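You operate a simulated robot arm through the tools that you are given. There is no shell and no other tool.

You are at the controls of a simulated robot arm. One attempt, no reset.

TASK
Release the brass pin and take the orange tube off the air gripper.
Fine: air off and vented first, and left so; pin on the clear patch, tube ends in the tube rail, green plug back in its outlet.

The check looks at the end state, three seconds after you hand in, the way a careful person would. Anything else that was tipped, shoved, dropped, spilled or broken makes it a failure.

THE ROBOT
A 6-joint arm with a two-finger parallel gripper, fixed in place. Base frame: the origin is on the floor under the middle of its stand, x ahead of it, y to its left, z up; the work surface is at about z = 0.88. Readings come in m, rad, newtons and seconds.
With the tool pointing down near the work surface it reaches from about 0.26 to 0.66 m from the base axis. Its first joint turns from -1.152 to 1.152 rad. Payload 2.9 kg.
The tool frame sits at the grasp point between the pads (the TCP): z along the fingers, y along the line on which they close. The tips reach 0.03 m beyond it. Largest opening 0.11 m; finger width 0.02, thickness 0.01; the body of the gripper, 0.048 by 0.112 m, starts 0.055 m behind the TCP.
Orientation is that of the tool frame in the base frame, as [roll, pitch, yaw] about the fixed x, y, z axes, in that order (R = Rz(yaw) Ry(pitch) Rx(roll)). With the fingers straight down and closing along the base's y, the tool's x points along the base's -x, its y along +y and its z along -z.

THE INTERFACE
- The arm moves only by the tool send_rows. Its argument "motion" is a list that holds one entry, the list of rows, each a list of 7 numbers: the turn, a rotation vector about the tool's x, y, z in rad, then the shift along the tool's x, y, z in m, then the gripper command, from -1 (fully open) to 1 (shut), values between in proportion. In form: [[[ax, ay, az, tx, ty, tz, jaw], ...]]. A call has 1 to 20 rows; each row shifts and turns the commanded pose from where the row before left it, along the tool's axes as they then stand. Rows are played at 5 a second. More than 0.05 m and 0.15 rad between two rows, or a gripper value outside its range, and nothing of the call is played. A pose out of reach is approached as far as the arm can. The call stops where the force on the tool passes 50 N (or 10 N more than at its start, if that is more) or the arm is blocked; 0.2 s more then pass. Each finger travels about 0.108 m/s and halts on what it meets, pressing with about 35 N; the grip force reading is that of the motor and also rises with nothing between the fingers. The clock runs only during rows and for 0.2 s after the last one: add rows that do not move to give the fingers time. The reply holds the time, the measured pose of the TCP, the force on the tool along the base axes, the opening and the grip force, in the units named above and with some noise, with the torque about the TCP (base axes, N m) and any sound that the robot's microphone picked up.
- Cameras (640 x 400 px; columns grow to the right, rows downward): "scene" is fixed at [0.0669, 0.4246, 1.3819]; the picture's right is [-0.83, -0.55, 0.00], its down [-0.32, 0.48, -0.81] and it looks along [0.45, -0.68, -0.58] (base axes); focal length 214 px, centre (320, 200). "wrist" rides on the gripper at [0.072, 0.017, -0.103] in the tool frame; the picture's right is [-0.23, 0.97, 0.00], its down [-0.76, -0.18, -0.62] and it looks along [-0.61, -0.14, 0.78] (tool axes); focal length 222 px, centre (320, 200). There is no depth. A picture from a camera that has moved, and an enlarged one, comes with that camera's place and axes in the base frame and with its lens.
- grab_frame(camera): a new picture of that camera. The clock stands still meanwhile.
- close_up(camera, box): a new picture of the part [left, top, right, bottom] of that camera's present view, enlarged. The clock stands still meanwhile.
- hand_in(): hands the job in; it is judged then, once.

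Places have to be worked out from the pictures, the camera data and where the tool is seen. Open the gripper and draw the arm clear of the work before you hand the job in, unless the task says otherwise.

The tools are called after "Request:" by a JSON object that holds its "fn" and its "kwargs". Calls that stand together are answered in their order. send_rows: Moves the arm, as the interface text tells. Its arguments: {"type":"object","properties":{"motion":{"type":"array","items":{"type":"array","items":{"type":"array","items":{"type":"number"}}}}},"required":["motion"]} The other tools are called the same way: grab_frame (camera) takes a picture; close_up (camera, box) takes an enlarged picture of a part of a camera's view; hand_in () hands the job in.

At the start:

```text
clock: 0.0
tcp_pos: [0.179, 0.0012, 1.1443]
ee_rot: [3.141, 0.493, 3.141]
ft_force: [-0.2, 0.2, -0.5]
torque: [-0.02, 0.01, 0.04]
finger_gap: 0.1101
finger_force: 0.0
```

scene: 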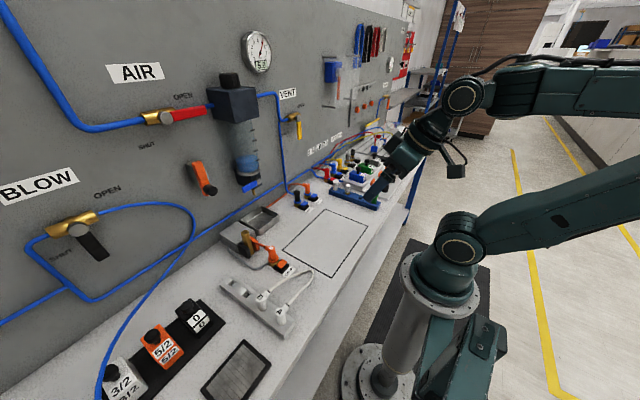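
wrist: 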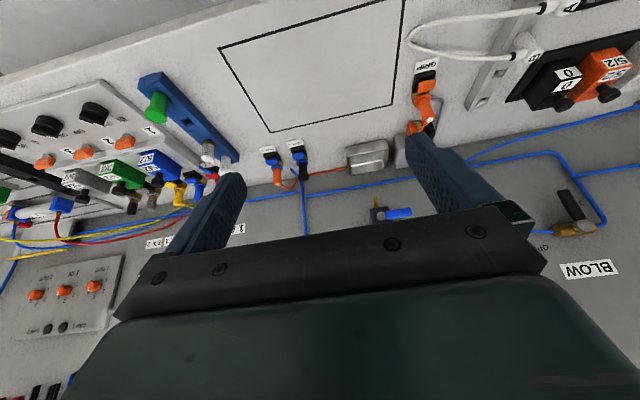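

The first views show an air panel with AIR, VENT and BLOW valves, and a bench with modules. I'll look closer at each region before moving anything.

Request:
{"fn": "close_up", "kwargs": {"camera": "scene", "box": [80, 20, 320, 170]}}

Request:
{"fn": "close_up", "kwargs": {"camera": "scene", "box": [270, 100, 430, 200]}}

Request:
{"fn": "close_up", "kwargs": {"camera": "scene", "box": [200, 190, 360, 290]}}

Request:
{"fn": "close_up", "kwargs": {"camera": "wrist", "box": [0, 60, 240, 210]}}

Request:
{"fn": "close_up", "kwargs": {"camera": "wrist", "box": [240, 60, 480, 210]}}

```text
2.67 times, centred on (200, 95) of scene
camera zoom: at [0.0669, 0.4246, 1.3819], right [-0.83, -0.55, 0.0], down [-0.32, 0.48, -0.81], along [0.45, -0.68, -0.58], focal length 572 px, centre (640, 480)
```

zoom: 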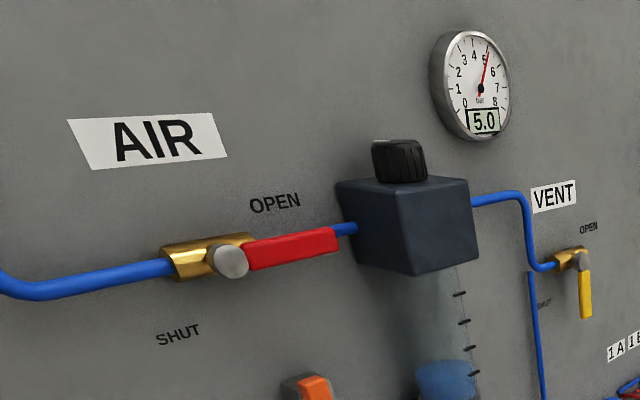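

```text
4.00 times, centred on (350, 150) of scene
camera zoom: at [0.0669, 0.4246, 1.3819], right [-0.83, -0.55, 0.0], down [-0.32, 0.48, -0.81], along [0.45, -0.68, -0.58], focal length 858 px, centre (200, 400)
```

zoom: 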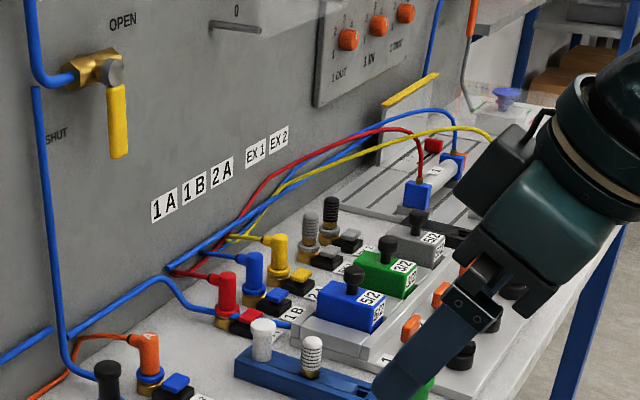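

```text
4.00 times, centred on (280, 240) of scene
camera zoom: at [0.0669, 0.4246, 1.3819], right [-0.83, -0.55, 0.0], down [-0.32, 0.48, -0.81], along [0.45, -0.68, -0.58], focal length 858 px, centre (480, 40)
```

zoom: 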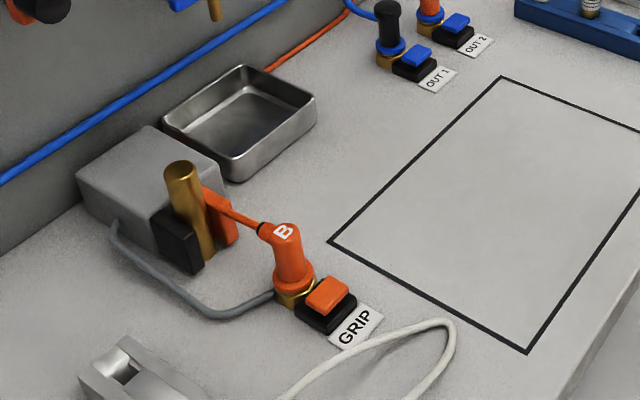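

```text
2.67 times, centred on (120, 135) of wrist
camera zoom: at [0.0664, 0.0174, 1.1996], right [0.2, 0.97, 0.11], down [0.38, -0.18, 0.91], along [0.9, -0.14, -0.4], focal length 592 px, centre (853, 373)
```

zoom: 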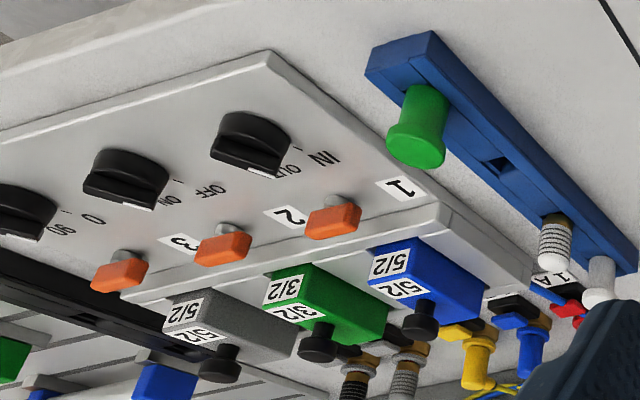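

```text
2.67 times, centred on (360, 135) of wrist
camera zoom: at [0.0664, 0.0174, 1.1996], right [0.2, 0.97, 0.11], down [0.38, -0.18, 0.91], along [0.9, -0.14, -0.4], focal length 592 px, centre (213, 373)
```

zoom: 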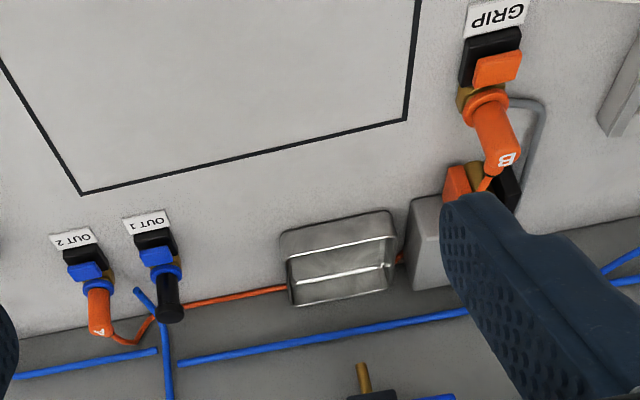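

The orange tube runs from an OUT 2 outlet (end A) to the GRIP port (end B). I'll look at the rails and the rest of the panel to identify the tube rail and plug rail.

Request:
{"fn": "close_up", "kwargs": {"camera": "scene", "box": [200, 250, 320, 350]}}

Request:
{"fn": "close_up", "kwargs": {"camera": "scene", "box": [280, 160, 380, 230]}}

Request:
{"fn": "close_up", "kwargs": {"camera": "scene", "box": [80, 290, 280, 400]}}

Request:
{"fn": "close_up", "kwargs": {"camera": "scene", "box": [0, 150, 240, 310]}}

Request:
{"fn": "close_up", "kwargs": {"camera": "wrist", "box": [400, 0, 640, 150]}}

Request:
{"fn": "close_up", "kwargs": {"camera": "scene", "box": [300, 20, 460, 130]}}

```text
4.00 times, centred on (260, 300) of scene
camera zoom: at [0.0669, 0.4246, 1.3819], right [-0.83, -0.55, 0.0], down [-0.32, 0.48, -0.81], along [0.45, -0.68, -0.58], focal length 858 px, centre (560, -200)
```

zoom: 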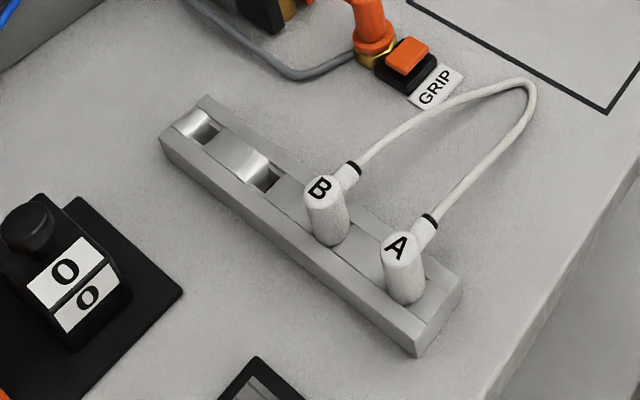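

```text
5.71 times, centred on (330, 195) of scene
camera zoom: at [0.0669, 0.4246, 1.3819], right [-0.83, -0.55, 0.0], down [-0.32, 0.48, -0.81], along [0.45, -0.68, -0.58], focal length 1226 px, centre (263, 229)
```

zoom: 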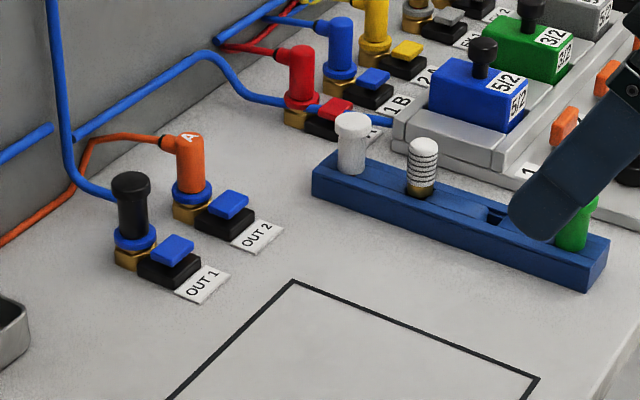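

```text
3.20 times, centred on (180, 345) of scene
camera zoom: at [0.0669, 0.4246, 1.3819], right [-0.83, -0.55, 0.0], down [-0.32, 0.48, -0.81], along [0.45, -0.68, -0.58], focal length 686 px, centre (768, -264)
```

zoom: 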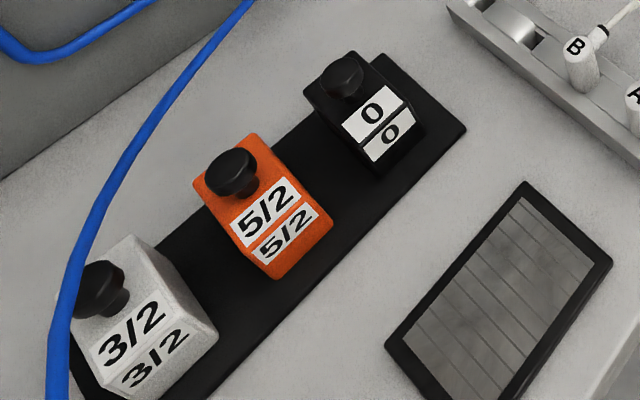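

```text
2.50 times, centred on (120, 230) of scene
camera zoom: at [0.0669, 0.4246, 1.3819], right [-0.83, -0.55, 0.0], down [-0.32, 0.48, -0.81], along [0.45, -0.68, -0.58], focal length 536 px, centre (820, 125)
```

zoom: 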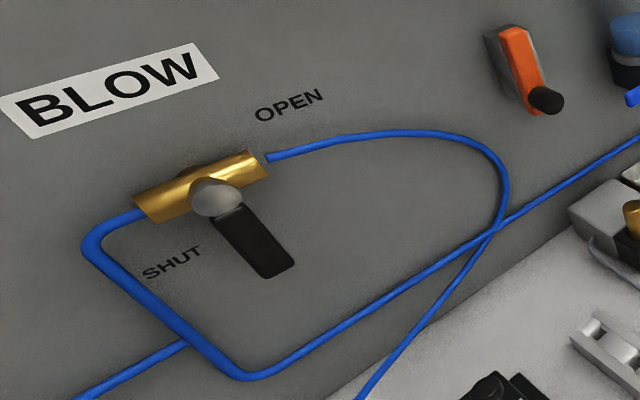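

```text
2.67 times, centred on (520, 75) of wrist
camera zoom: at [0.0664, 0.0174, 1.1996], right [0.2, 0.97, 0.11], down [0.38, -0.18, 0.91], along [0.9, -0.14, -0.4], focal length 592 px, centre (-213, 533)
```

zoom: 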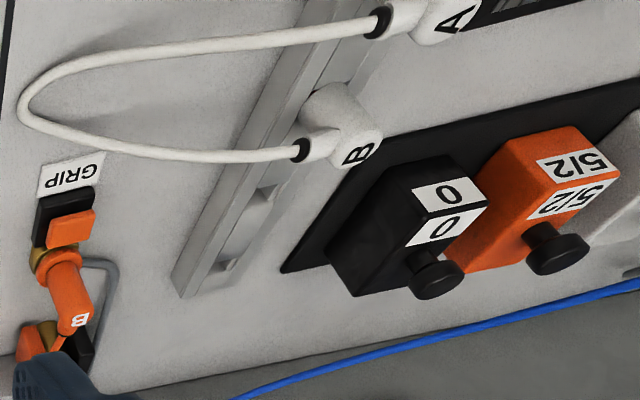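

```text
3.64 times, centred on (380, 75) of scene
camera zoom: at [0.0669, 0.4246, 1.3819], right [-0.83, -0.55, 0.0], down [-0.32, 0.48, -0.81], along [0.45, -0.68, -0.58], focal length 780 px, centre (102, 654)
```

zoom: 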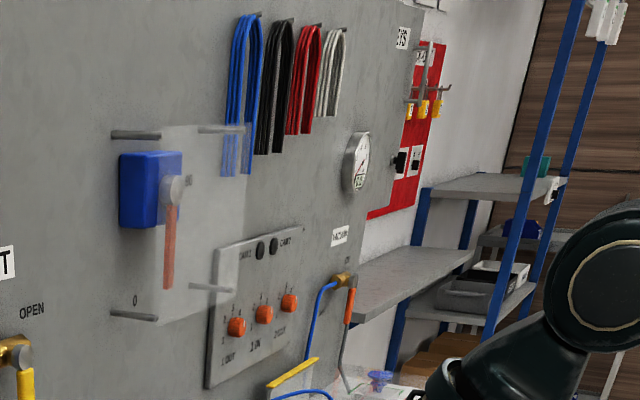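

Working out positions: the wall is at about x=0.61. The AIR lever pivots near (0.58, 0.22, 1.27) and points horizontally, so it is open. The VENT lever pivots near (0.58, -0.19, 1.18) and hangs down, so it is shut. I'll first look at the unlabelled orange hand lever and the wall, then raise the tool so the wrist camera can see the panel.

Request:
{"fn": "close_up", "kwargs": {"camera": "scene", "box": [170, 70, 290, 220]}}

Request:
{"fn": "send_rows", "kwargs": {"motion": [[[0, 0, 0, -0.036, 0.01, -0.0034, -1], [0, 0, 0, -0.036, 0.01, -0.0034, -1], [0, 0, 0, -0.036, 0.01, -0.0034, -1], [0, 0, 0, -0.036, 0.01, -0.0034, -1], [0, 0, 0, -0.036, 0.01, -0.0034, -1], [0, -0.13, 0, 0, 0, 0, -1], [0, -0.13, 0, 0, 0, 0, -1], [0, -0.13, 0, 0, 0, 0, -1], [0, -0.13, 0, 0, 0, 0, -1], [0, 0, 0, 0, 0, 0, -1]]]}}

```text
2.67 times, centred on (230, 145) of scene
camera zoom: at [0.0669, 0.4246, 1.3819], right [-0.83, -0.55, 0.0], down [-0.32, 0.48, -0.81], along [0.45, -0.68, -0.58], focal length 572 px, centre (560, 347)
```

zoom: 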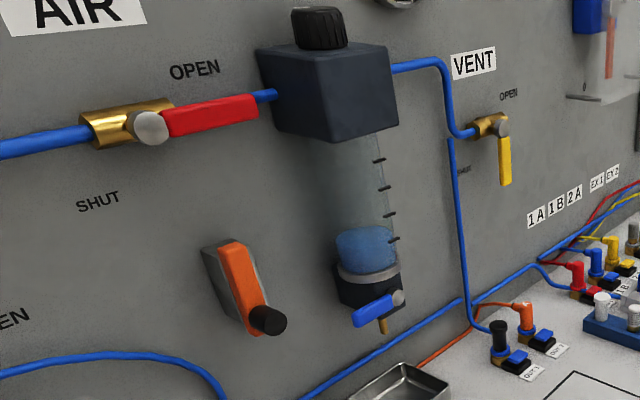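

```text
clock: 2.2
tcp_pos: [0.3305, 0.0504, 1.2448]
ee_rot: [3.14, 1.011, -3.14]
ft_force: [0.4, -0.6, -0.9]
torque: [0.03, -0.02, 0.03]
finger_gap: 0.11
finger_force: 0.1
```

The arm moved as expected and pitch is now 1.01. I'll take a wrist view of the panel.

Request:
{"fn": "grab_frame", "kwargs": {"camera": "wrist"}}

Request:
{"fn": "grab_frame", "kwargs": {"camera": "scene"}}

```text
taken
camera wrist: at [0.2037, 0.0674, 1.2361], right [0.12, 0.97, 0.19], down [-0.13, -0.18, 0.98], along [0.98, -0.14, 0.1], focal length 222 px, centre (320, 200)
```

wrist: 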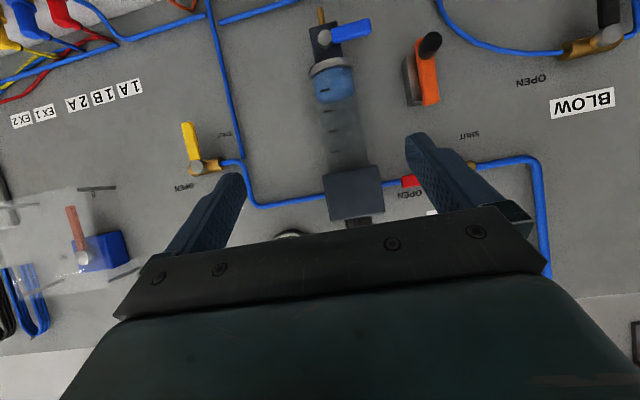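

```text
taken
```

scene: 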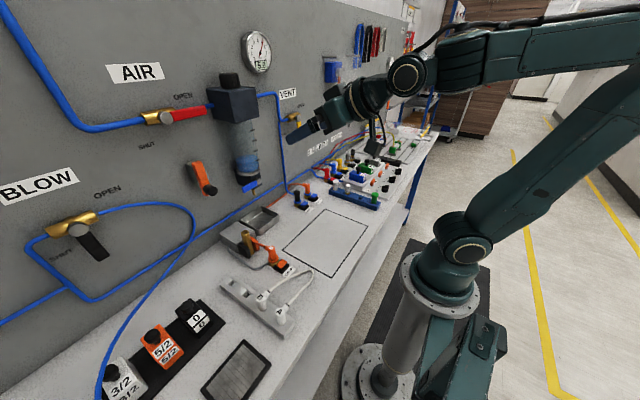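

Both cameras agree: the VENT pivot is near (0.58, -0.19, 1.177) with its OPEN label on the -y side, so the lever has to swing from down to -y. The AIR pivot is near y=0.226, z=1.268, and its lever points to -y, which is open. I'll close the fingers, level the tool and stand off in front of and above the AIR lever.

Request:
{"fn": "send_rows", "kwargs": {"motion": [[[0, -0.14, 0, 0, 0, 0, 1], [0, -0.14, 0, 0, 0, 0, 1], [0, -0.14, 0, 0, 0, 0, 1], [0, -0.14, 0, 0, 0, 0, 1], [0, 0, 0, -0.028, 0.0367, 0.02, 1], [0, 0, 0, -0.028, 0.0367, 0.02, 1], [0, 0, 0, -0.028, 0.0367, 0.02, 1], [0, 0, 0, 0, 0, 0, 1], [0, 0, 0, 0, 0, 0, 1]]]}}

Request:
{"fn": "grab_frame", "kwargs": {"camera": "wrist"}}

Request:
{"fn": "grab_frame", "kwargs": {"camera": "scene"}}

```text
refused: row 5 steps farther than a row can; nothing moved
```

```text
taken
camera wrist: at [0.2037, 0.0674, 1.2361], right [0.12, 0.97, 0.19], down [-0.13, -0.18, 0.98], along [0.98, -0.14, 0.1], focal length 222 px, centre (320, 200)
```

wrist: 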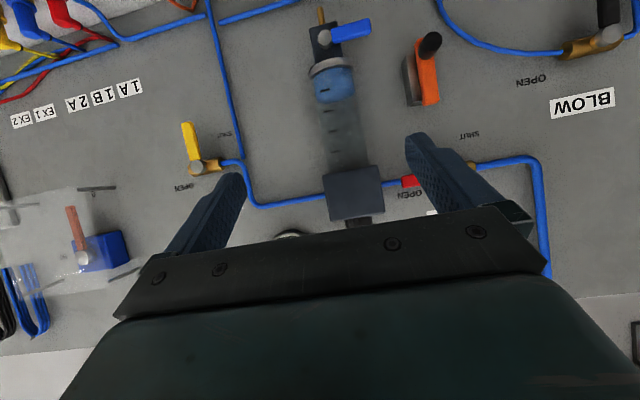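

```text
taken
```

scene: 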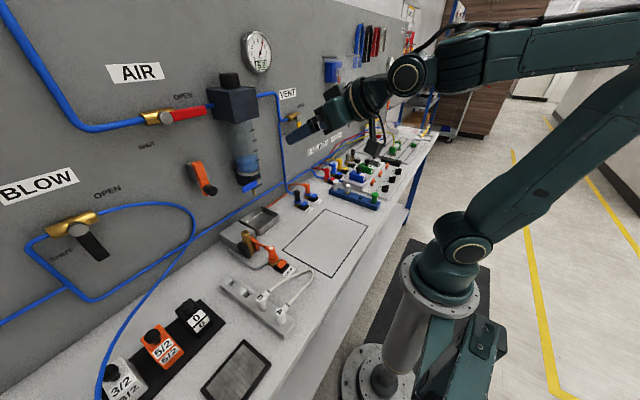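

That call was refused because the shift had a norm just over 0.05 m. I'll resend with smaller steps.

Request:
{"fn": "send_rows", "kwargs": {"motion": [[[0, -0.14, 0, 0, 0, 0, 1], [0, -0.14, 0, 0, 0, 0, 1], [0, -0.14, 0, 0, 0, 0, 1], [0, -0.14, 0, 0, 0, 0, 1], [0, 0, 0, -0.021, 0.0275, 0.015, 1], [0, 0, 0, -0.021, 0.0275, 0.015, 1], [0, 0, 0, -0.021, 0.0275, 0.015, 1], [0, 0, 0, -0.021, 0.0275, 0.015, 1], [0, 0, 0, 0, 0, 0, 1], [0, 0, 0, 0, 0, 0, 1]]]}}

Request:
{"fn": "grab_frame", "kwargs": {"camera": "wrist"}}

Request:
{"fn": "grab_frame", "kwargs": {"camera": "scene"}}

```text
clock: 4.4
tcp_pos: [0.4036, 0.1635, 1.3508]
ee_rot: [-0.093, 1.57, -0.093]
ft_force: [0.3, 0.4, 0.7]
torque: [-0.01, -0.01, 0.03]
finger_gap: 0.0
finger_force: 34.8
out of reach, approached as far as the arm can: row 3, 4
```

```text
taken
camera wrist: at [0.3001, 0.1813, 1.2766], right [0.0, 0.97, 0.23], down [-0.62, -0.18, 0.76], along [0.78, -0.14, 0.61], focal length 222 px, centre (320, 200)
```

wrist: 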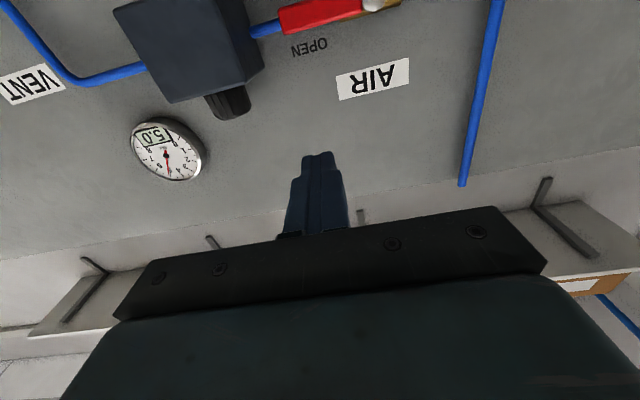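

```text
taken
```

scene: 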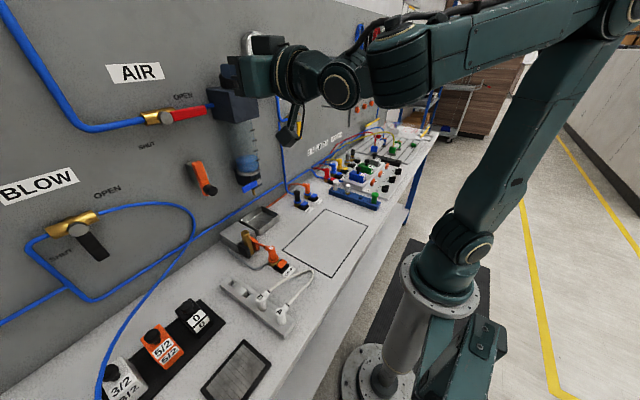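

Triangulating the AIR lever gives its tip at about (0.54, 0.151, 1.27) and its pivot at about (0.55, 0.230, 1.272). I'll go forward to x≈0.52 above the lever and check before pressing down.

Request:
{"fn": "send_rows", "kwargs": {"motion": [[[0, 0, 0, 0, 0, 0, 1], [0, 0, 0, 0, 0.003, 0.04, 1], [0, 0, 0, 0, 0.003, 0.04, 1], [0, 0, 0, 0, 0, 0.038, 1], [0, 0, 0, 0, 0, 0, 1]]]}}

Request:
{"fn": "grab_frame", "kwargs": {"camera": "wrist"}}

Request:
{"fn": "grab_frame", "kwargs": {"camera": "scene"}}

```text
clock: 5.6
tcp_pos: [0.5206, 0.17, 1.3516]
ee_rot: [0.027, 1.569, 0.026]
ft_force: [-0.7, 0.3, 0.3]
torque: [-0.01, -0.01, 0.02]
finger_gap: 0.0
finger_force: 35.1
```

```text
taken
camera wrist: at [0.4177, 0.1879, 1.2762], right [0.0, 0.97, 0.23], down [-0.62, -0.18, 0.76], along [0.78, -0.14, 0.61], focal length 222 px, centre (320, 200)
```

wrist: 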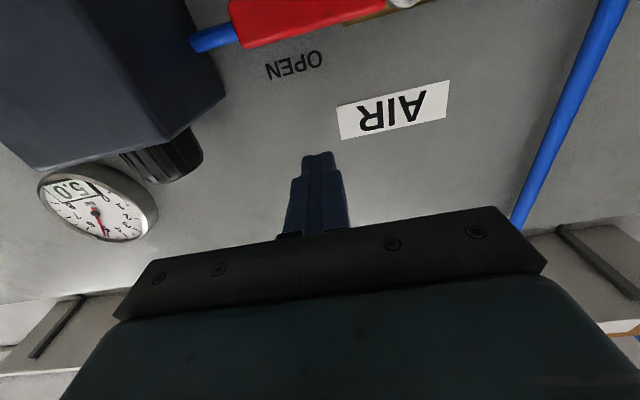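

```text
taken
```

scene: 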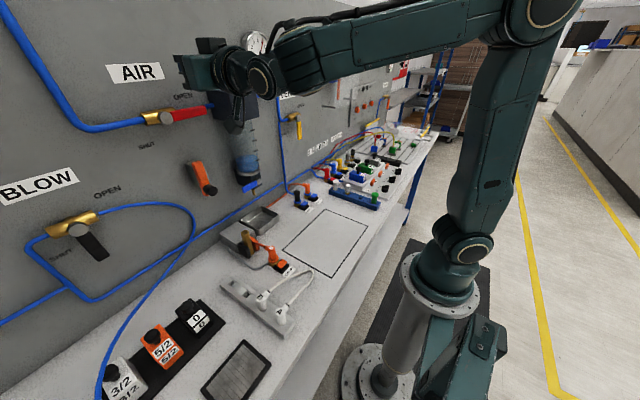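

The lever plane is at about x=0.55, so I'll advance another 1.5 cm and lower onto the lever top, expecting contact near z≈1.286.

Request:
{"fn": "send_rows", "kwargs": {"motion": [[[0, 0, 0, 0, 0, 0.015, 1], [0, 0, 0, 0.02, 0, 0, 1], [0, 0, 0, 0.02, 0, 0, 1], [0, 0, 0, 0.015, 0, 0, 1], [0, 0, 0, 0.005, 0, 0, 1], [0, 0, 0, 0.005, 0, 0, 1], [0, 0, 0, 0.005, 0, 0, 1]]]}}

Request:
{"fn": "grab_frame", "kwargs": {"camera": "wrist"}}

Request:
{"fn": "close_up", "kwargs": {"camera": "scene", "box": [100, 50, 300, 175]}}

```text
clock: 7.2
tcp_pos: [0.5375, 0.1699, 1.2802]
ee_rot: [-2.737, 1.57, -2.735]
ft_force: [-0.3, -1.2, 0.5]
torque: [-0.01, 0.01, -0.02]
finger_gap: 0.0
finger_force: 34.6
```

```text
taken
camera wrist: at [0.4349, 0.1876, 1.2063], right [0.0, 0.97, 0.23], down [-0.62, -0.18, 0.76], along [0.78, -0.14, 0.61], focal length 222 px, centre (320, 200)
```

wrist: 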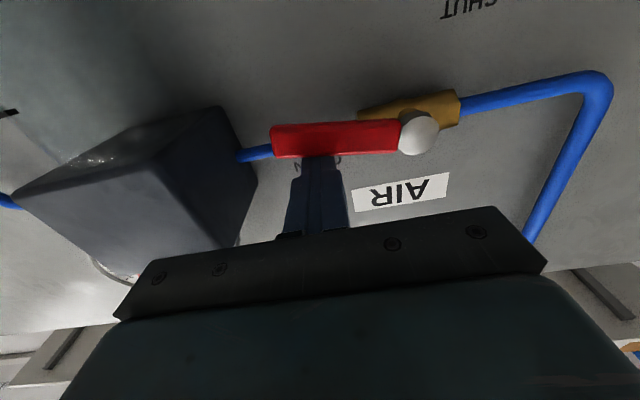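

```text
3.20 times, centred on (200, 112) of scene
camera zoom: at [0.0669, 0.4245, 1.3819], right [-0.83, -0.55, 0.0], down [-0.32, 0.48, -0.81], along [0.45, -0.68, -0.58], focal length 686 px, centre (704, 480)
```

zoom: 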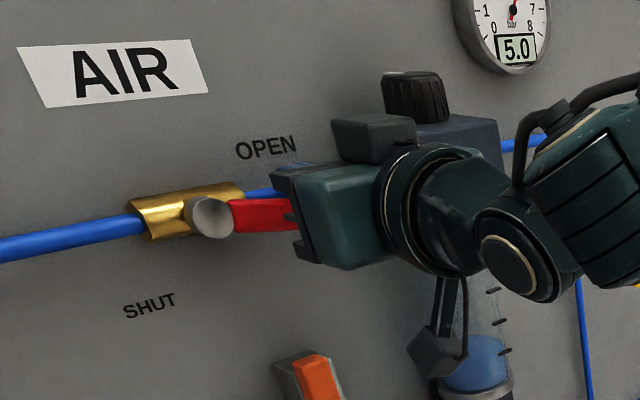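

The lever sits just below the fingertip, and the regulator box (front x≈0.53, side y≈0.10) is clear of the gripper body. I'll sweep the lever down along an arc about its pivot, first to about 60°.

Request:
{"fn": "send_rows", "kwargs": {"motion": [[[0, 0, 0, 0.0078, -0.0005, 0, 1], [0, 0, 0, 0.0078, -0.0005, 0, 1], [0, 0, 0, 0.0078, 0.001, 0, 1], [0, 0, 0, 0.0078, 0.001, 0, 1], [0, 0, 0, 0.0073, 0.003, 0, 1], [0, 0, 0, 0.0073, 0.003, 0, 1], [0, 0, 0, 0.0063, 0.0047, 0, 1], [0, 0, 0, 0.0062, 0.0047, 0, 1]]]}}

Request:
{"fn": "grab_frame", "kwargs": {"camera": "wrist"}}

Request:
{"fn": "close_up", "kwargs": {"camera": "scene", "box": [100, 50, 300, 175]}}

```text
clock: 9.0
tcp_pos: [0.54, 0.187, 1.2214]
ee_rot: [-2.287, 1.571, -2.29]
ft_force: [-1.2, 0.2, -0.4]
torque: [-0.02, 0.02, 0.0]
finger_gap: 0.0001
finger_force: 35.2
```

```text
taken
camera wrist: at [0.4354, 0.2044, 1.1477], right [0.0, 0.97, 0.23], down [-0.62, -0.18, 0.76], along [0.78, -0.14, 0.61], focal length 222 px, centre (320, 200)
```

wrist: 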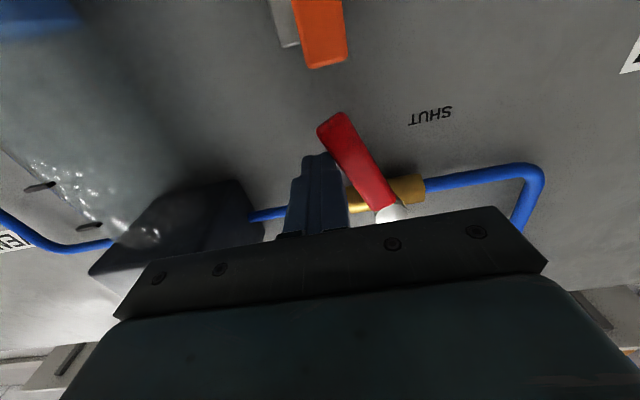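

```text
3.20 times, centred on (200, 112) of scene
camera zoom: at [0.0669, 0.4246, 1.3819], right [-0.83, -0.55, 0.0], down [-0.32, 0.48, -0.81], along [0.45, -0.68, -0.58], focal length 686 px, centre (704, 480)
```

zoom: 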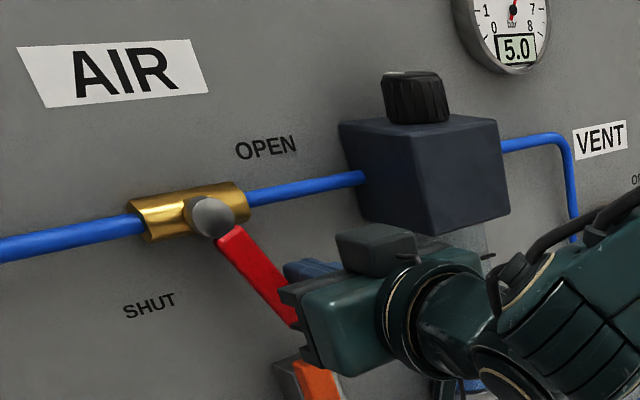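

The lever is following, at about 60°. I'll continue the arc to vertical and push gently a bit further to reach the stop.

Request:
{"fn": "send_rows", "kwargs": {"motion": [[[0, 0, 0, 0.0048, 0.0062, 0, 1], [0, 0, 0, 0.0048, 0.0062, 0, 1], [0, 0, 0, 0.003, 0.0072, 0, 1], [0, 0, 0, 0.002, 0.0072, 0, 1], [0, 0, 0, 0, 0.004, 0, 1]]]}}

Request:
{"fn": "grab_frame", "kwargs": {"camera": "wrist"}}

Request:
{"fn": "close_up", "kwargs": {"camera": "scene", "box": [100, 50, 300, 175]}}

```text
clock: 10.2
tcp_pos: [0.5385, 0.2123, 1.2088]
ee_rot: [-0.814, 1.567, -0.826]
ft_force: [-11.4, -30.0, 4.5]
torque: [0.29, -0.2, -0.39]
finger_gap: 0.0001
finger_force: 35.2
```

```text
taken
camera wrist: at [0.4355, 0.2308, 1.1343], right [0.01, 0.97, 0.22], down [-0.63, -0.17, 0.76], along [0.78, -0.15, 0.61], focal length 222 px, centre (320, 200)
```

wrist: 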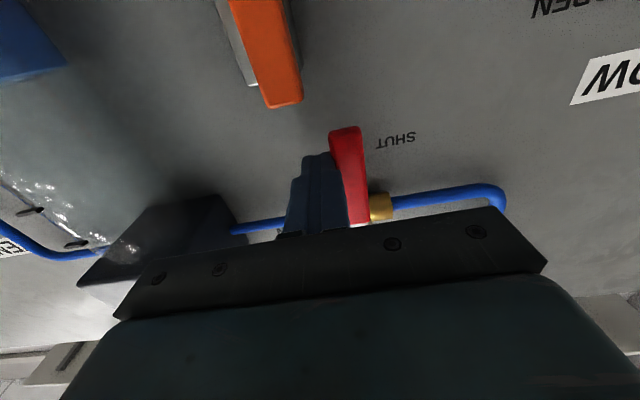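

```text
3.20 times, centred on (200, 112) of scene
camera zoom: at [0.0665, 0.4234, 1.3823], right [-0.83, -0.55, 0.0], down [-0.32, 0.49, -0.81], along [0.45, -0.68, -0.58], focal length 686 px, centre (704, 480)
```

zoom: 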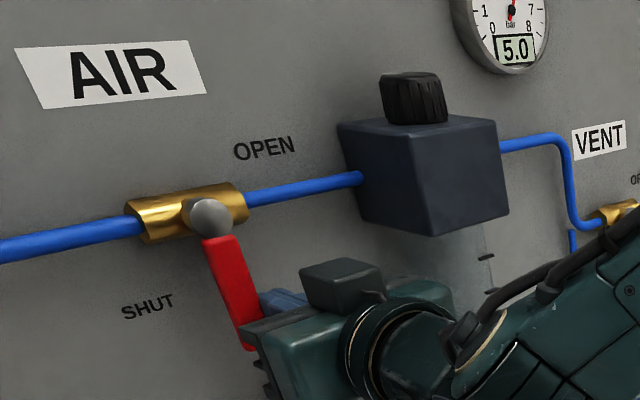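

The AIR lever is now vertical at SHUT against its stop, with 30 N of reaction. I'll back off, retract and cross over to a stand-off on the +y side of the VENT lever.

Request:
{"fn": "send_rows", "kwargs": {"motion": [[[0, 0, 0, 0, -0.01, 0, 1], [0, 0, 0, 0, 0, -0.033, 1], [0, 0, 0, 0, 0, -0.033, 1], [0, 0, 0, 0, 0, -0.033, 1], [0, 0, 0, 0.011, -0.045, 0, 1], [0, 0, 0, 0.011, -0.045, 0, 1], [0, 0, 0, 0.011, -0.045, 0, 1], [0, 0, 0, 0.011, -0.045, 0, 1], [0, 0, 0, 0.011, -0.045, 0, 1], [0, 0, 0, 0.011, -0.045, 0, 1], [0, 0, 0, 0.011, -0.045, 0, 1], [0, 0, 0, 0.011, -0.045, 0, 1], [0, 0, 0, 0, 0, 0, 1]]]}}

Request:
{"fn": "grab_frame", "kwargs": {"camera": "wrist"}}

Request:
{"fn": "grab_frame", "kwargs": {"camera": "scene"}}

```text
clock: 13.0
tcp_pos: [0.4408, -0.1528, 1.1187]
ee_rot: [-0.142, 1.568, -0.142]
ft_force: [-0.3, -0.1, -0.3]
torque: [0.0, 0.0, -0.02]
finger_gap: 0.0001
finger_force: 34.4
```

```text
taken
camera wrist: at [0.3365, -0.1359, 1.045], right [0.0, 0.97, 0.23], down [-0.62, -0.18, 0.76], along [0.78, -0.14, 0.61], focal length 222 px, centre (320, 200)
```

wrist: 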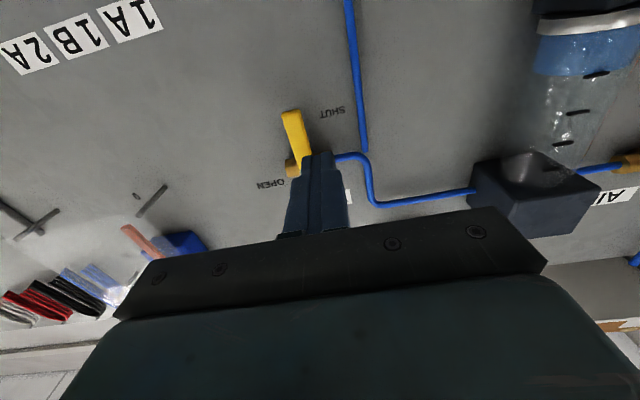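

```text
taken
```

scene: 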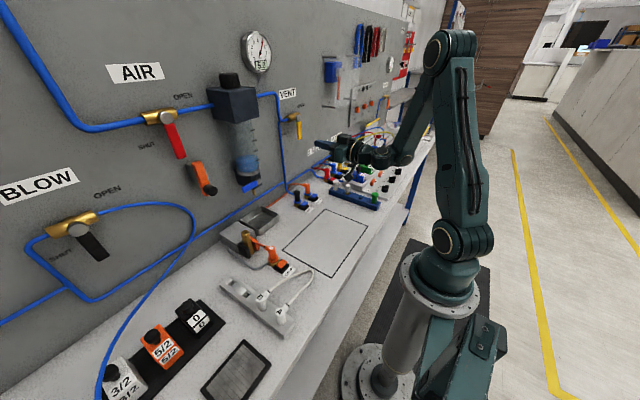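

AIR is confirmed shut and still at 5.0 bar. The VENT lever end is at about (0.56, -0.18, 1.105) and the pivot at about z=1.183. I'll advance the closed fingertip to the lever's +y side and check.

Request:
{"fn": "send_rows", "kwargs": {"motion": [[[0, 0, 0, -0.002, 0.002, 0.0325, 1], [0, 0, 0, -0.002, 0.002, 0.0325, 1], [0, 0, 0, -0.002, 0.002, 0.0325, 1], [0, 0, 0, 0, 0, 0, 1]]]}}

Request:
{"fn": "grab_frame", "kwargs": {"camera": "wrist"}}

Request:
{"fn": "close_up", "kwargs": {"camera": "scene", "box": [230, 80, 390, 180]}}

```text
clock: 14.0
tcp_pos: [0.5358, -0.1465, 1.1277]
ee_rot: [0.504, 1.569, 0.504]
ft_force: [-0.3, 0.0, -0.9]
torque: [0.0, -0.01, -0.02]
finger_gap: 0.0002
finger_force: 35.6
```

```text
taken
camera wrist: at [0.4329, -0.1281, 1.0531], right [0.0, 0.97, 0.23], down [-0.62, -0.18, 0.76], along [0.78, -0.14, 0.61], focal length 222 px, centre (320, 200)
```

wrist: 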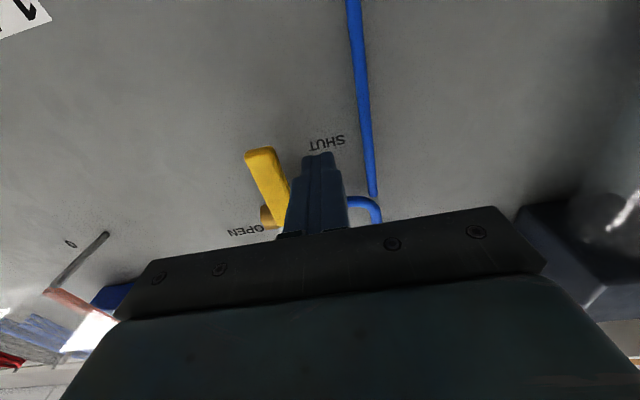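

```text
4.00 times, centred on (310, 130) of scene
camera zoom: at [0.0669, 0.4246, 1.3819], right [-0.83, -0.55, 0.0], down [-0.32, 0.48, -0.81], along [0.45, -0.68, -0.58], focal length 858 px, centre (360, 480)
```

zoom: 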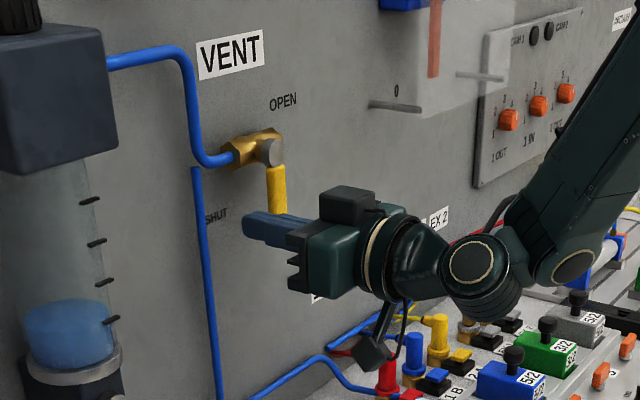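

The fingertip overlaps the VENT lever on its +y side. Before venting I want to see how the brass pin is supported, because venting will probably open the air gripper's jaws.

Request:
{"fn": "close_up", "kwargs": {"camera": "scene", "box": [220, 215, 300, 285]}}

Request:
{"fn": "close_up", "kwargs": {"camera": "scene", "box": [235, 225, 275, 265]}}

```text
5.71 times, centred on (260, 250) of scene
camera zoom: at [0.0669, 0.4246, 1.3819], right [-0.83, -0.55, 0.0], down [-0.32, 0.48, -0.81], along [0.45, -0.68, -0.58], focal length 1226 px, centre (663, -86)
```

zoom: 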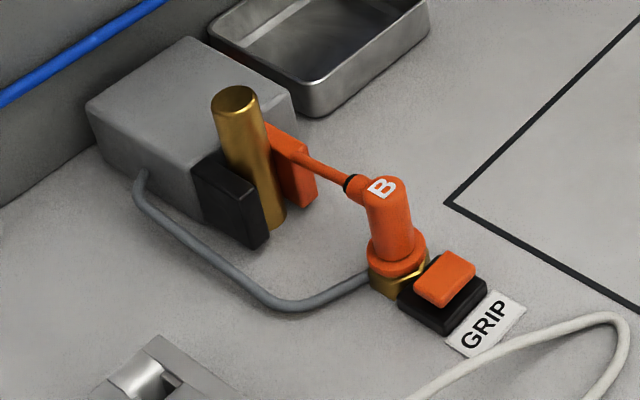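

```text
10.00 times, centred on (255, 245) of scene
camera zoom: at [0.0669, 0.4246, 1.3819], right [-0.83, -0.55, 0.0], down [-0.32, 0.48, -0.81], along [0.45, -0.68, -0.58], focal length 2145 px, centre (970, -250)
```

zoom: 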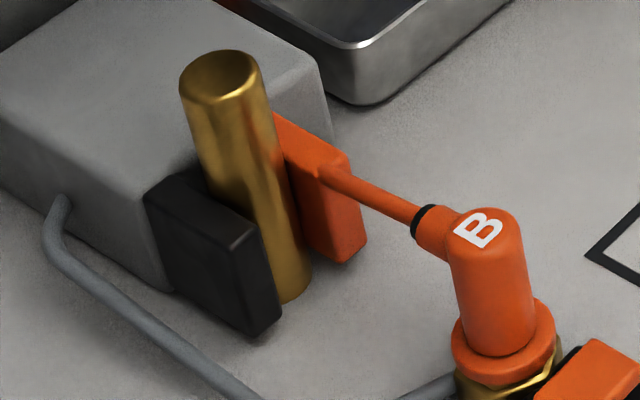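

The pin's foot reaches the bench, so it stands on its own between the jaws and venting is safe. I'll sweep the VENT lever toward -y and up, first to about 60°.

Request:
{"fn": "send_rows", "kwargs": {"motion": [[[0, 0, 0, 0.0014, -0.0078, 0, 1], [0, 0, 0, 0.0014, -0.0078, 0, 1], [0, 0, 0, 0.001, -0.0078, 0, 1], [0, 0, 0, 0.001, -0.0078, 0, 1], [0, 0, 0, -0.001, -0.0078, 0, 1], [0, 0, 0, -0.001, -0.0078, 0, 1], [0, 0, 0, -0.003, -0.0073, 0, 1], [0, 0, 0, -0.003, -0.0073, 0, 1], [0, 0, 0, -0.0047, -0.0062, 0, 1], [0, 0, 0, -0.0047, -0.0062, 0, 1]]]}}

Request:
{"fn": "grab_frame", "kwargs": {"camera": "wrist"}}

Request:
{"fn": "close_up", "kwargs": {"camera": "scene", "box": [230, 80, 390, 180]}}

```text
clock: 16.2
tcp_pos: [0.5373, -0.2201, 1.1391]
ee_rot: [-1.625, 1.57, -1.626]
ft_force: [-0.6, 1.3, -1.2]
torque: [-0.01, 0.0, 0.05]
finger_gap: 0.0
finger_force: 34.7
```

```text
taken
camera wrist: at [0.4338, -0.2035, 1.0642], right [0.0, 0.97, 0.23], down [-0.62, -0.18, 0.76], along [0.78, -0.14, 0.61], focal length 222 px, centre (320, 200)
```

wrist: 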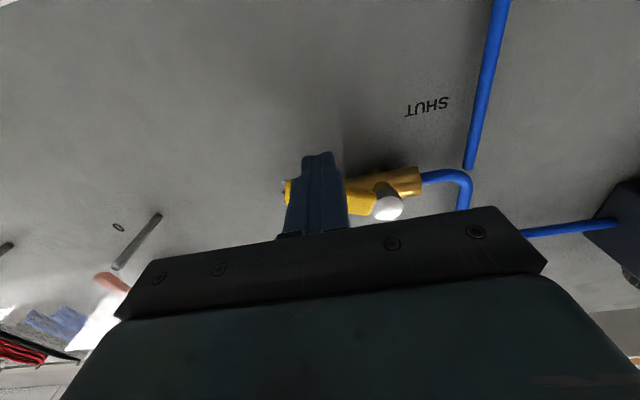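

```text
4.00 times, centred on (310, 130) of scene
camera zoom: at [0.0669, 0.4246, 1.3819], right [-0.83, -0.55, 0.0], down [-0.32, 0.48, -0.81], along [0.45, -0.68, -0.58], focal length 858 px, centre (360, 480)
```

zoom: 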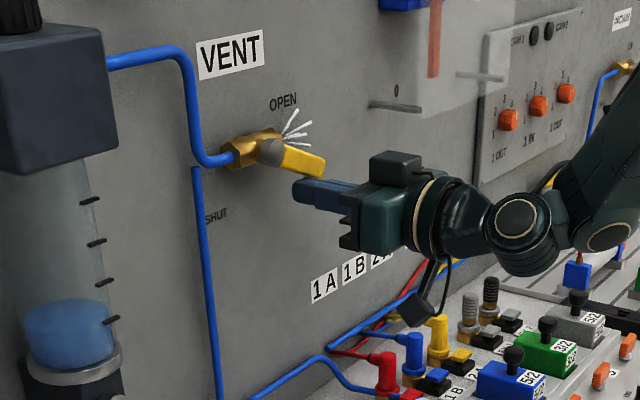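

Air is puffing from the vent and the lever is at about 65°. I'll continue to the open stop.

Request:
{"fn": "send_rows", "kwargs": {"motion": [[[0, 0, 0, -0.0062, -0.0048, 0, 1], [0, 0, 0, -0.0062, -0.0048, 0, 1], [0, 0, 0, -0.0072, -0.003, 0, 1], [0, 0, 0, -0.0072, -0.003, 0, 1], [0, 0, 0, -0.004, 0, 0, 1]]]}}

Request:
{"fn": "grab_frame", "kwargs": {"camera": "wrist"}}

Request:
{"fn": "close_up", "kwargs": {"camera": "scene", "box": [230, 20, 390, 160]}}

```text
clock: 17.4
tcp_pos: [0.5364, -0.2364, 1.1615]
ee_rot: [2.87, 1.553, 2.875]
ft_force: [0.5, 5.5, -33.7]
torque: [-0.1, 0.66, -0.07]
finger_gap: 0.0
finger_force: 35.1
```

```text
taken
camera wrist: at [0.4316, -0.2184, 1.0892], right [0.0, 0.97, 0.23], down [-0.61, -0.18, 0.77], along [0.79, -0.14, 0.59], focal length 222 px, centre (320, 200)
```

wrist: 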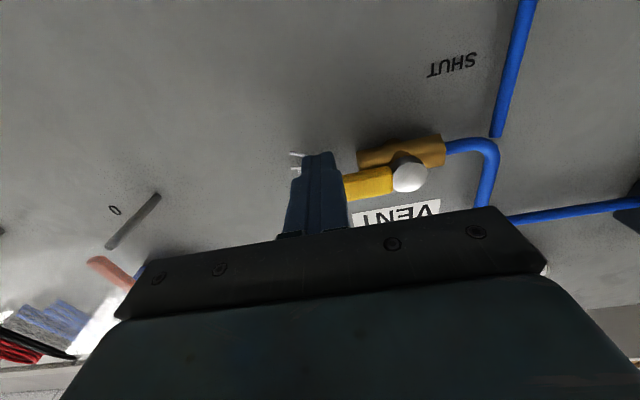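

```text
2.86 times, centred on (310, 90) of scene
camera zoom: at [0.0675, 0.4245, 1.3819], right [-0.83, -0.55, 0.0], down [-0.32, 0.48, -0.81], along [0.45, -0.68, -0.58], focal length 613 px, centre (349, 514)
```

zoom: 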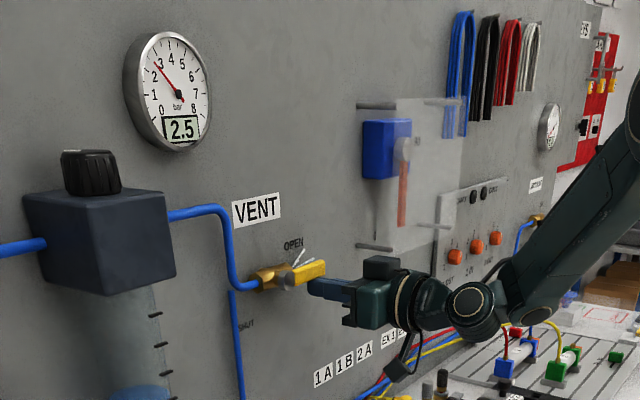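

VENT is fully open at its stop and the pressure is falling, now 2.5 bar. I'll drop away from the lever, retract, and wait for the gauge to reach zero.

Request:
{"fn": "send_rows", "kwargs": {"motion": [[[0, 0, 0, 0.012, 0, 0, 1], [0, 0, 0, 0, 0, -0.033, 1], [0, 0, 0, 0, 0, -0.033, 1], [0, 0, 0, 0, 0, -0.033, 1], [0, 0, 0, 0, 0, 0, 1], [0, 0, 0, 0, 0, 0, 1], [0, 0, 0, 0, 0, 0, 1], [0, 0, 0, 0, 0, 0, 1], [0, 0, 0, 0, 0, 0, 1], [0, 0, 0, 0, 0, 0, 1]]]}}

Request:
{"fn": "close_up", "kwargs": {"camera": "scene", "box": [130, 20, 330, 160]}}

Request:
{"fn": "close_up", "kwargs": {"camera": "scene", "box": [220, 215, 300, 285]}}

```text
clock: 19.6
tcp_pos: [0.4371, -0.2359, 1.1543]
ee_rot: [0.069, 1.57, 0.071]
ft_force: [-0.3, -0.2, 0.0]
torque: [0.04, 0.0, 0.02]
finger_gap: 0.0001
finger_force: 35.1
```

```text
2.86 times, centred on (230, 90) of scene
camera zoom: at [0.0669, 0.4246, 1.3819], right [-0.83, -0.55, 0.0], down [-0.32, 0.48, -0.81], along [0.45, -0.68, -0.58], focal length 613 px, centre (577, 514)
```

zoom: 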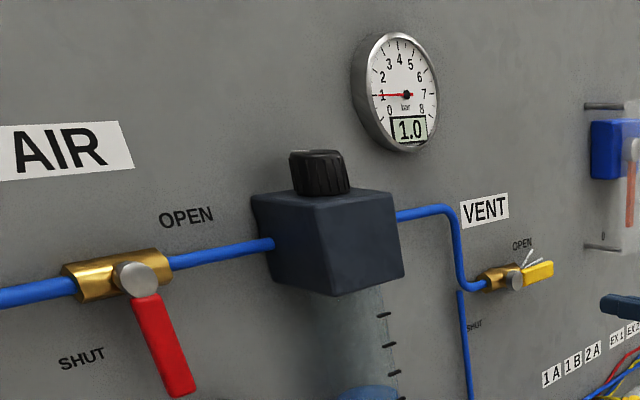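

```text
5.71 times, centred on (260, 250) of scene
camera zoom: at [0.0669, 0.4246, 1.3819], right [-0.83, -0.55, 0.0], down [-0.32, 0.48, -0.81], along [0.45, -0.68, -0.58], focal length 1226 px, centre (663, -86)
```

zoom: 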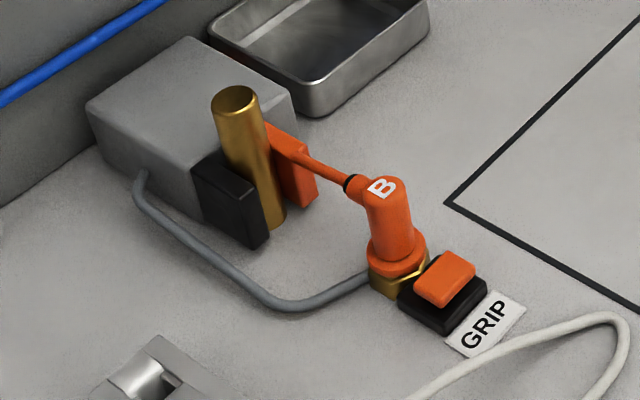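

The gauge shows 1.0 bar and still falling. Meanwhile I'll turn the tool to point down and move over the bench for a view of the pin and the GRIP port.

Request:
{"fn": "send_rows", "kwargs": {"motion": [[[0, 0.1427, 0, 0, 0, 0, -1], [0, 0.1427, 0, 0, 0, 0, -1], [0, 0.1427, 0, 0, 0, 0, -1], [0, 0.1427, 0, 0, 0, 0, -1], [0, 0.1427, 0, 0, 0, 0, -1], [0, 0.1427, 0, 0, 0, 0, -1], [0, 0.1427, 0, 0, 0, 0, -1], [0, 0.1427, 0, 0, 0, 0, -1], [0, 0.1427, 0, 0, 0, 0, -1], [0, 0.1427, 0, 0, 0, 0, -1], [0, 0.1427, 0, 0, 0, 0, -1], [0, 0, 0, 0.007, 0.0445, 0, -1], [0, 0, 0, 0.007, 0.0445, 0, -1], [0, 0, 0, 0.007, 0.0445, 0, -1], [0, 0, 0, 0.007, 0.0445, 0, -1], [0, 0, 0, 0.007, 0.0445, 0, -1], [0, 0, 0, 0.007, 0.0445, 0, -1], [0, 0, 0, 0.007, 0.0445, 0, -1], [0, 0, 0, 0.007, 0.0445, 0, -1], [0, 0, 0, 0, 0, 0, -1]]]}}

Request:
{"fn": "grab_frame", "kwargs": {"camera": "wrist"}}

Request:
{"fn": "grab_frame", "kwargs": {"camera": "scene"}}

Request:
{"fn": "close_up", "kwargs": {"camera": "scene", "box": [130, 20, 330, 160]}}

```text
clock: 23.8
tcp_pos: [0.3816, 0.1201, 1.1557]
ee_rot: [3.142, 0.002, -3.141]
ft_force: [-0.1, 0.7, -0.2]
torque: [-0.02, 0.0, 0.0]
finger_gap: 0.11
finger_force: 0.1
```

```text
taken
camera wrist: at [0.3086, 0.1376, 1.2579], right [0.23, 0.97, 0.0], down [0.76, -0.18, 0.62], along [0.61, -0.14, -0.78], focal length 222 px, centre (320, 200)
```

wrist: 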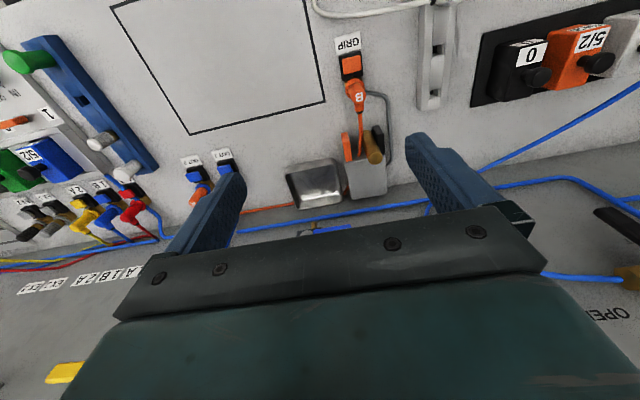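

```text
taken
```

scene: 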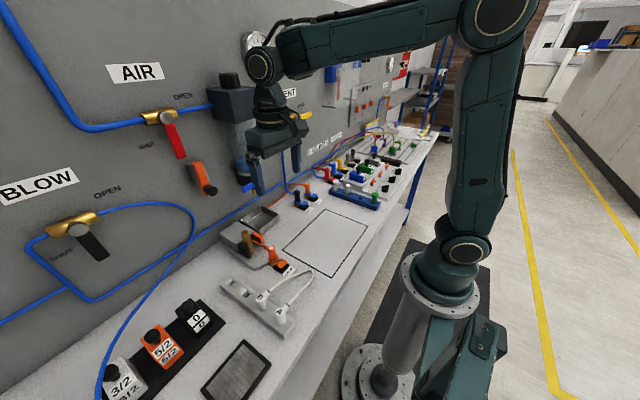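

```text
2.86 times, centred on (230, 90) of scene
camera zoom: at [0.0669, 0.4246, 1.3819], right [-0.83, -0.55, 0.0], down [-0.32, 0.48, -0.81], along [0.45, -0.68, -0.58], focal length 613 px, centre (577, 514)
```

zoom: 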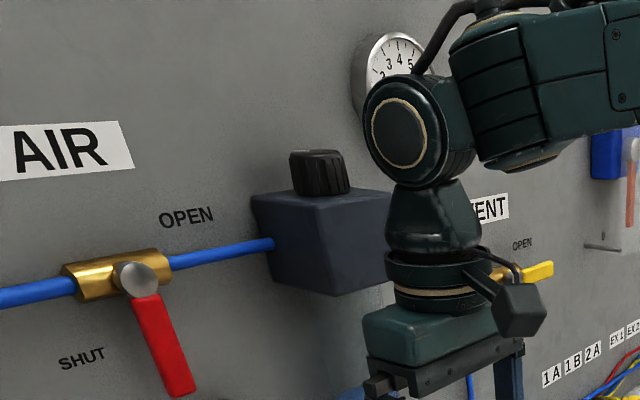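

The tool is now pointing down with a good overview. I'll enlarge the key regions to get positions.

Request:
{"fn": "close_up", "kwargs": {"camera": "wrist", "box": [280, 20, 480, 220]}}

Request:
{"fn": "close_up", "kwargs": {"camera": "wrist", "box": [0, 30, 250, 230]}}

Request:
{"fn": "close_up", "kwargs": {"camera": "scene", "box": [230, 215, 300, 285]}}

```text
2.00 times, centred on (380, 120) of wrist
camera zoom: at [0.3086, 0.1376, 1.2579], right [0.23, 0.97, 0.0], down [0.76, -0.18, 0.62], along [0.61, -0.14, -0.78], focal length 444 px, centre (200, 360)
```

zoom: 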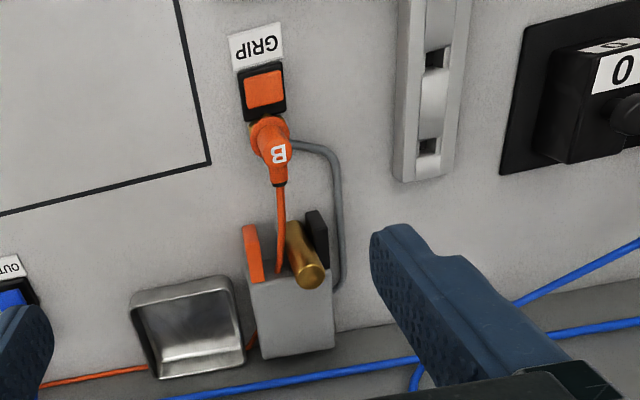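

```text
2.00 times, centred on (125, 130) of wrist
camera zoom: at [0.3086, 0.1376, 1.2579], right [0.23, 0.97, 0.0], down [0.76, -0.18, 0.62], along [0.61, -0.14, -0.78], focal length 444 px, centre (710, 340)
```

zoom: 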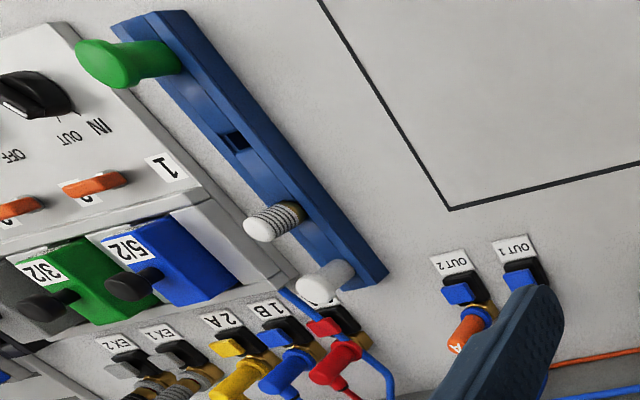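

```text
5.71 times, centred on (265, 250) of scene
camera zoom: at [0.0669, 0.4246, 1.3819], right [-0.83, -0.55, 0.0], down [-0.32, 0.48, -0.81], along [0.45, -0.68, -0.58], focal length 1226 px, centre (634, -86)
```

zoom: 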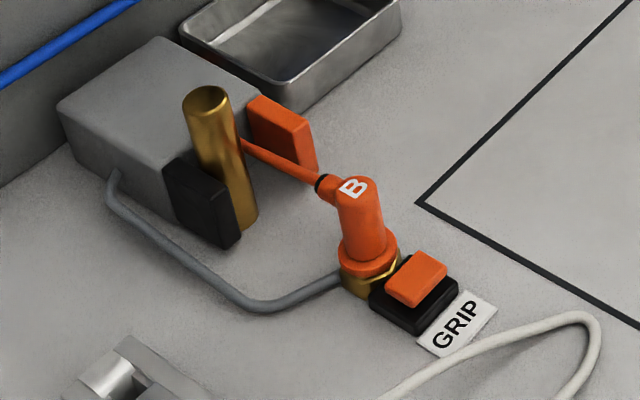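

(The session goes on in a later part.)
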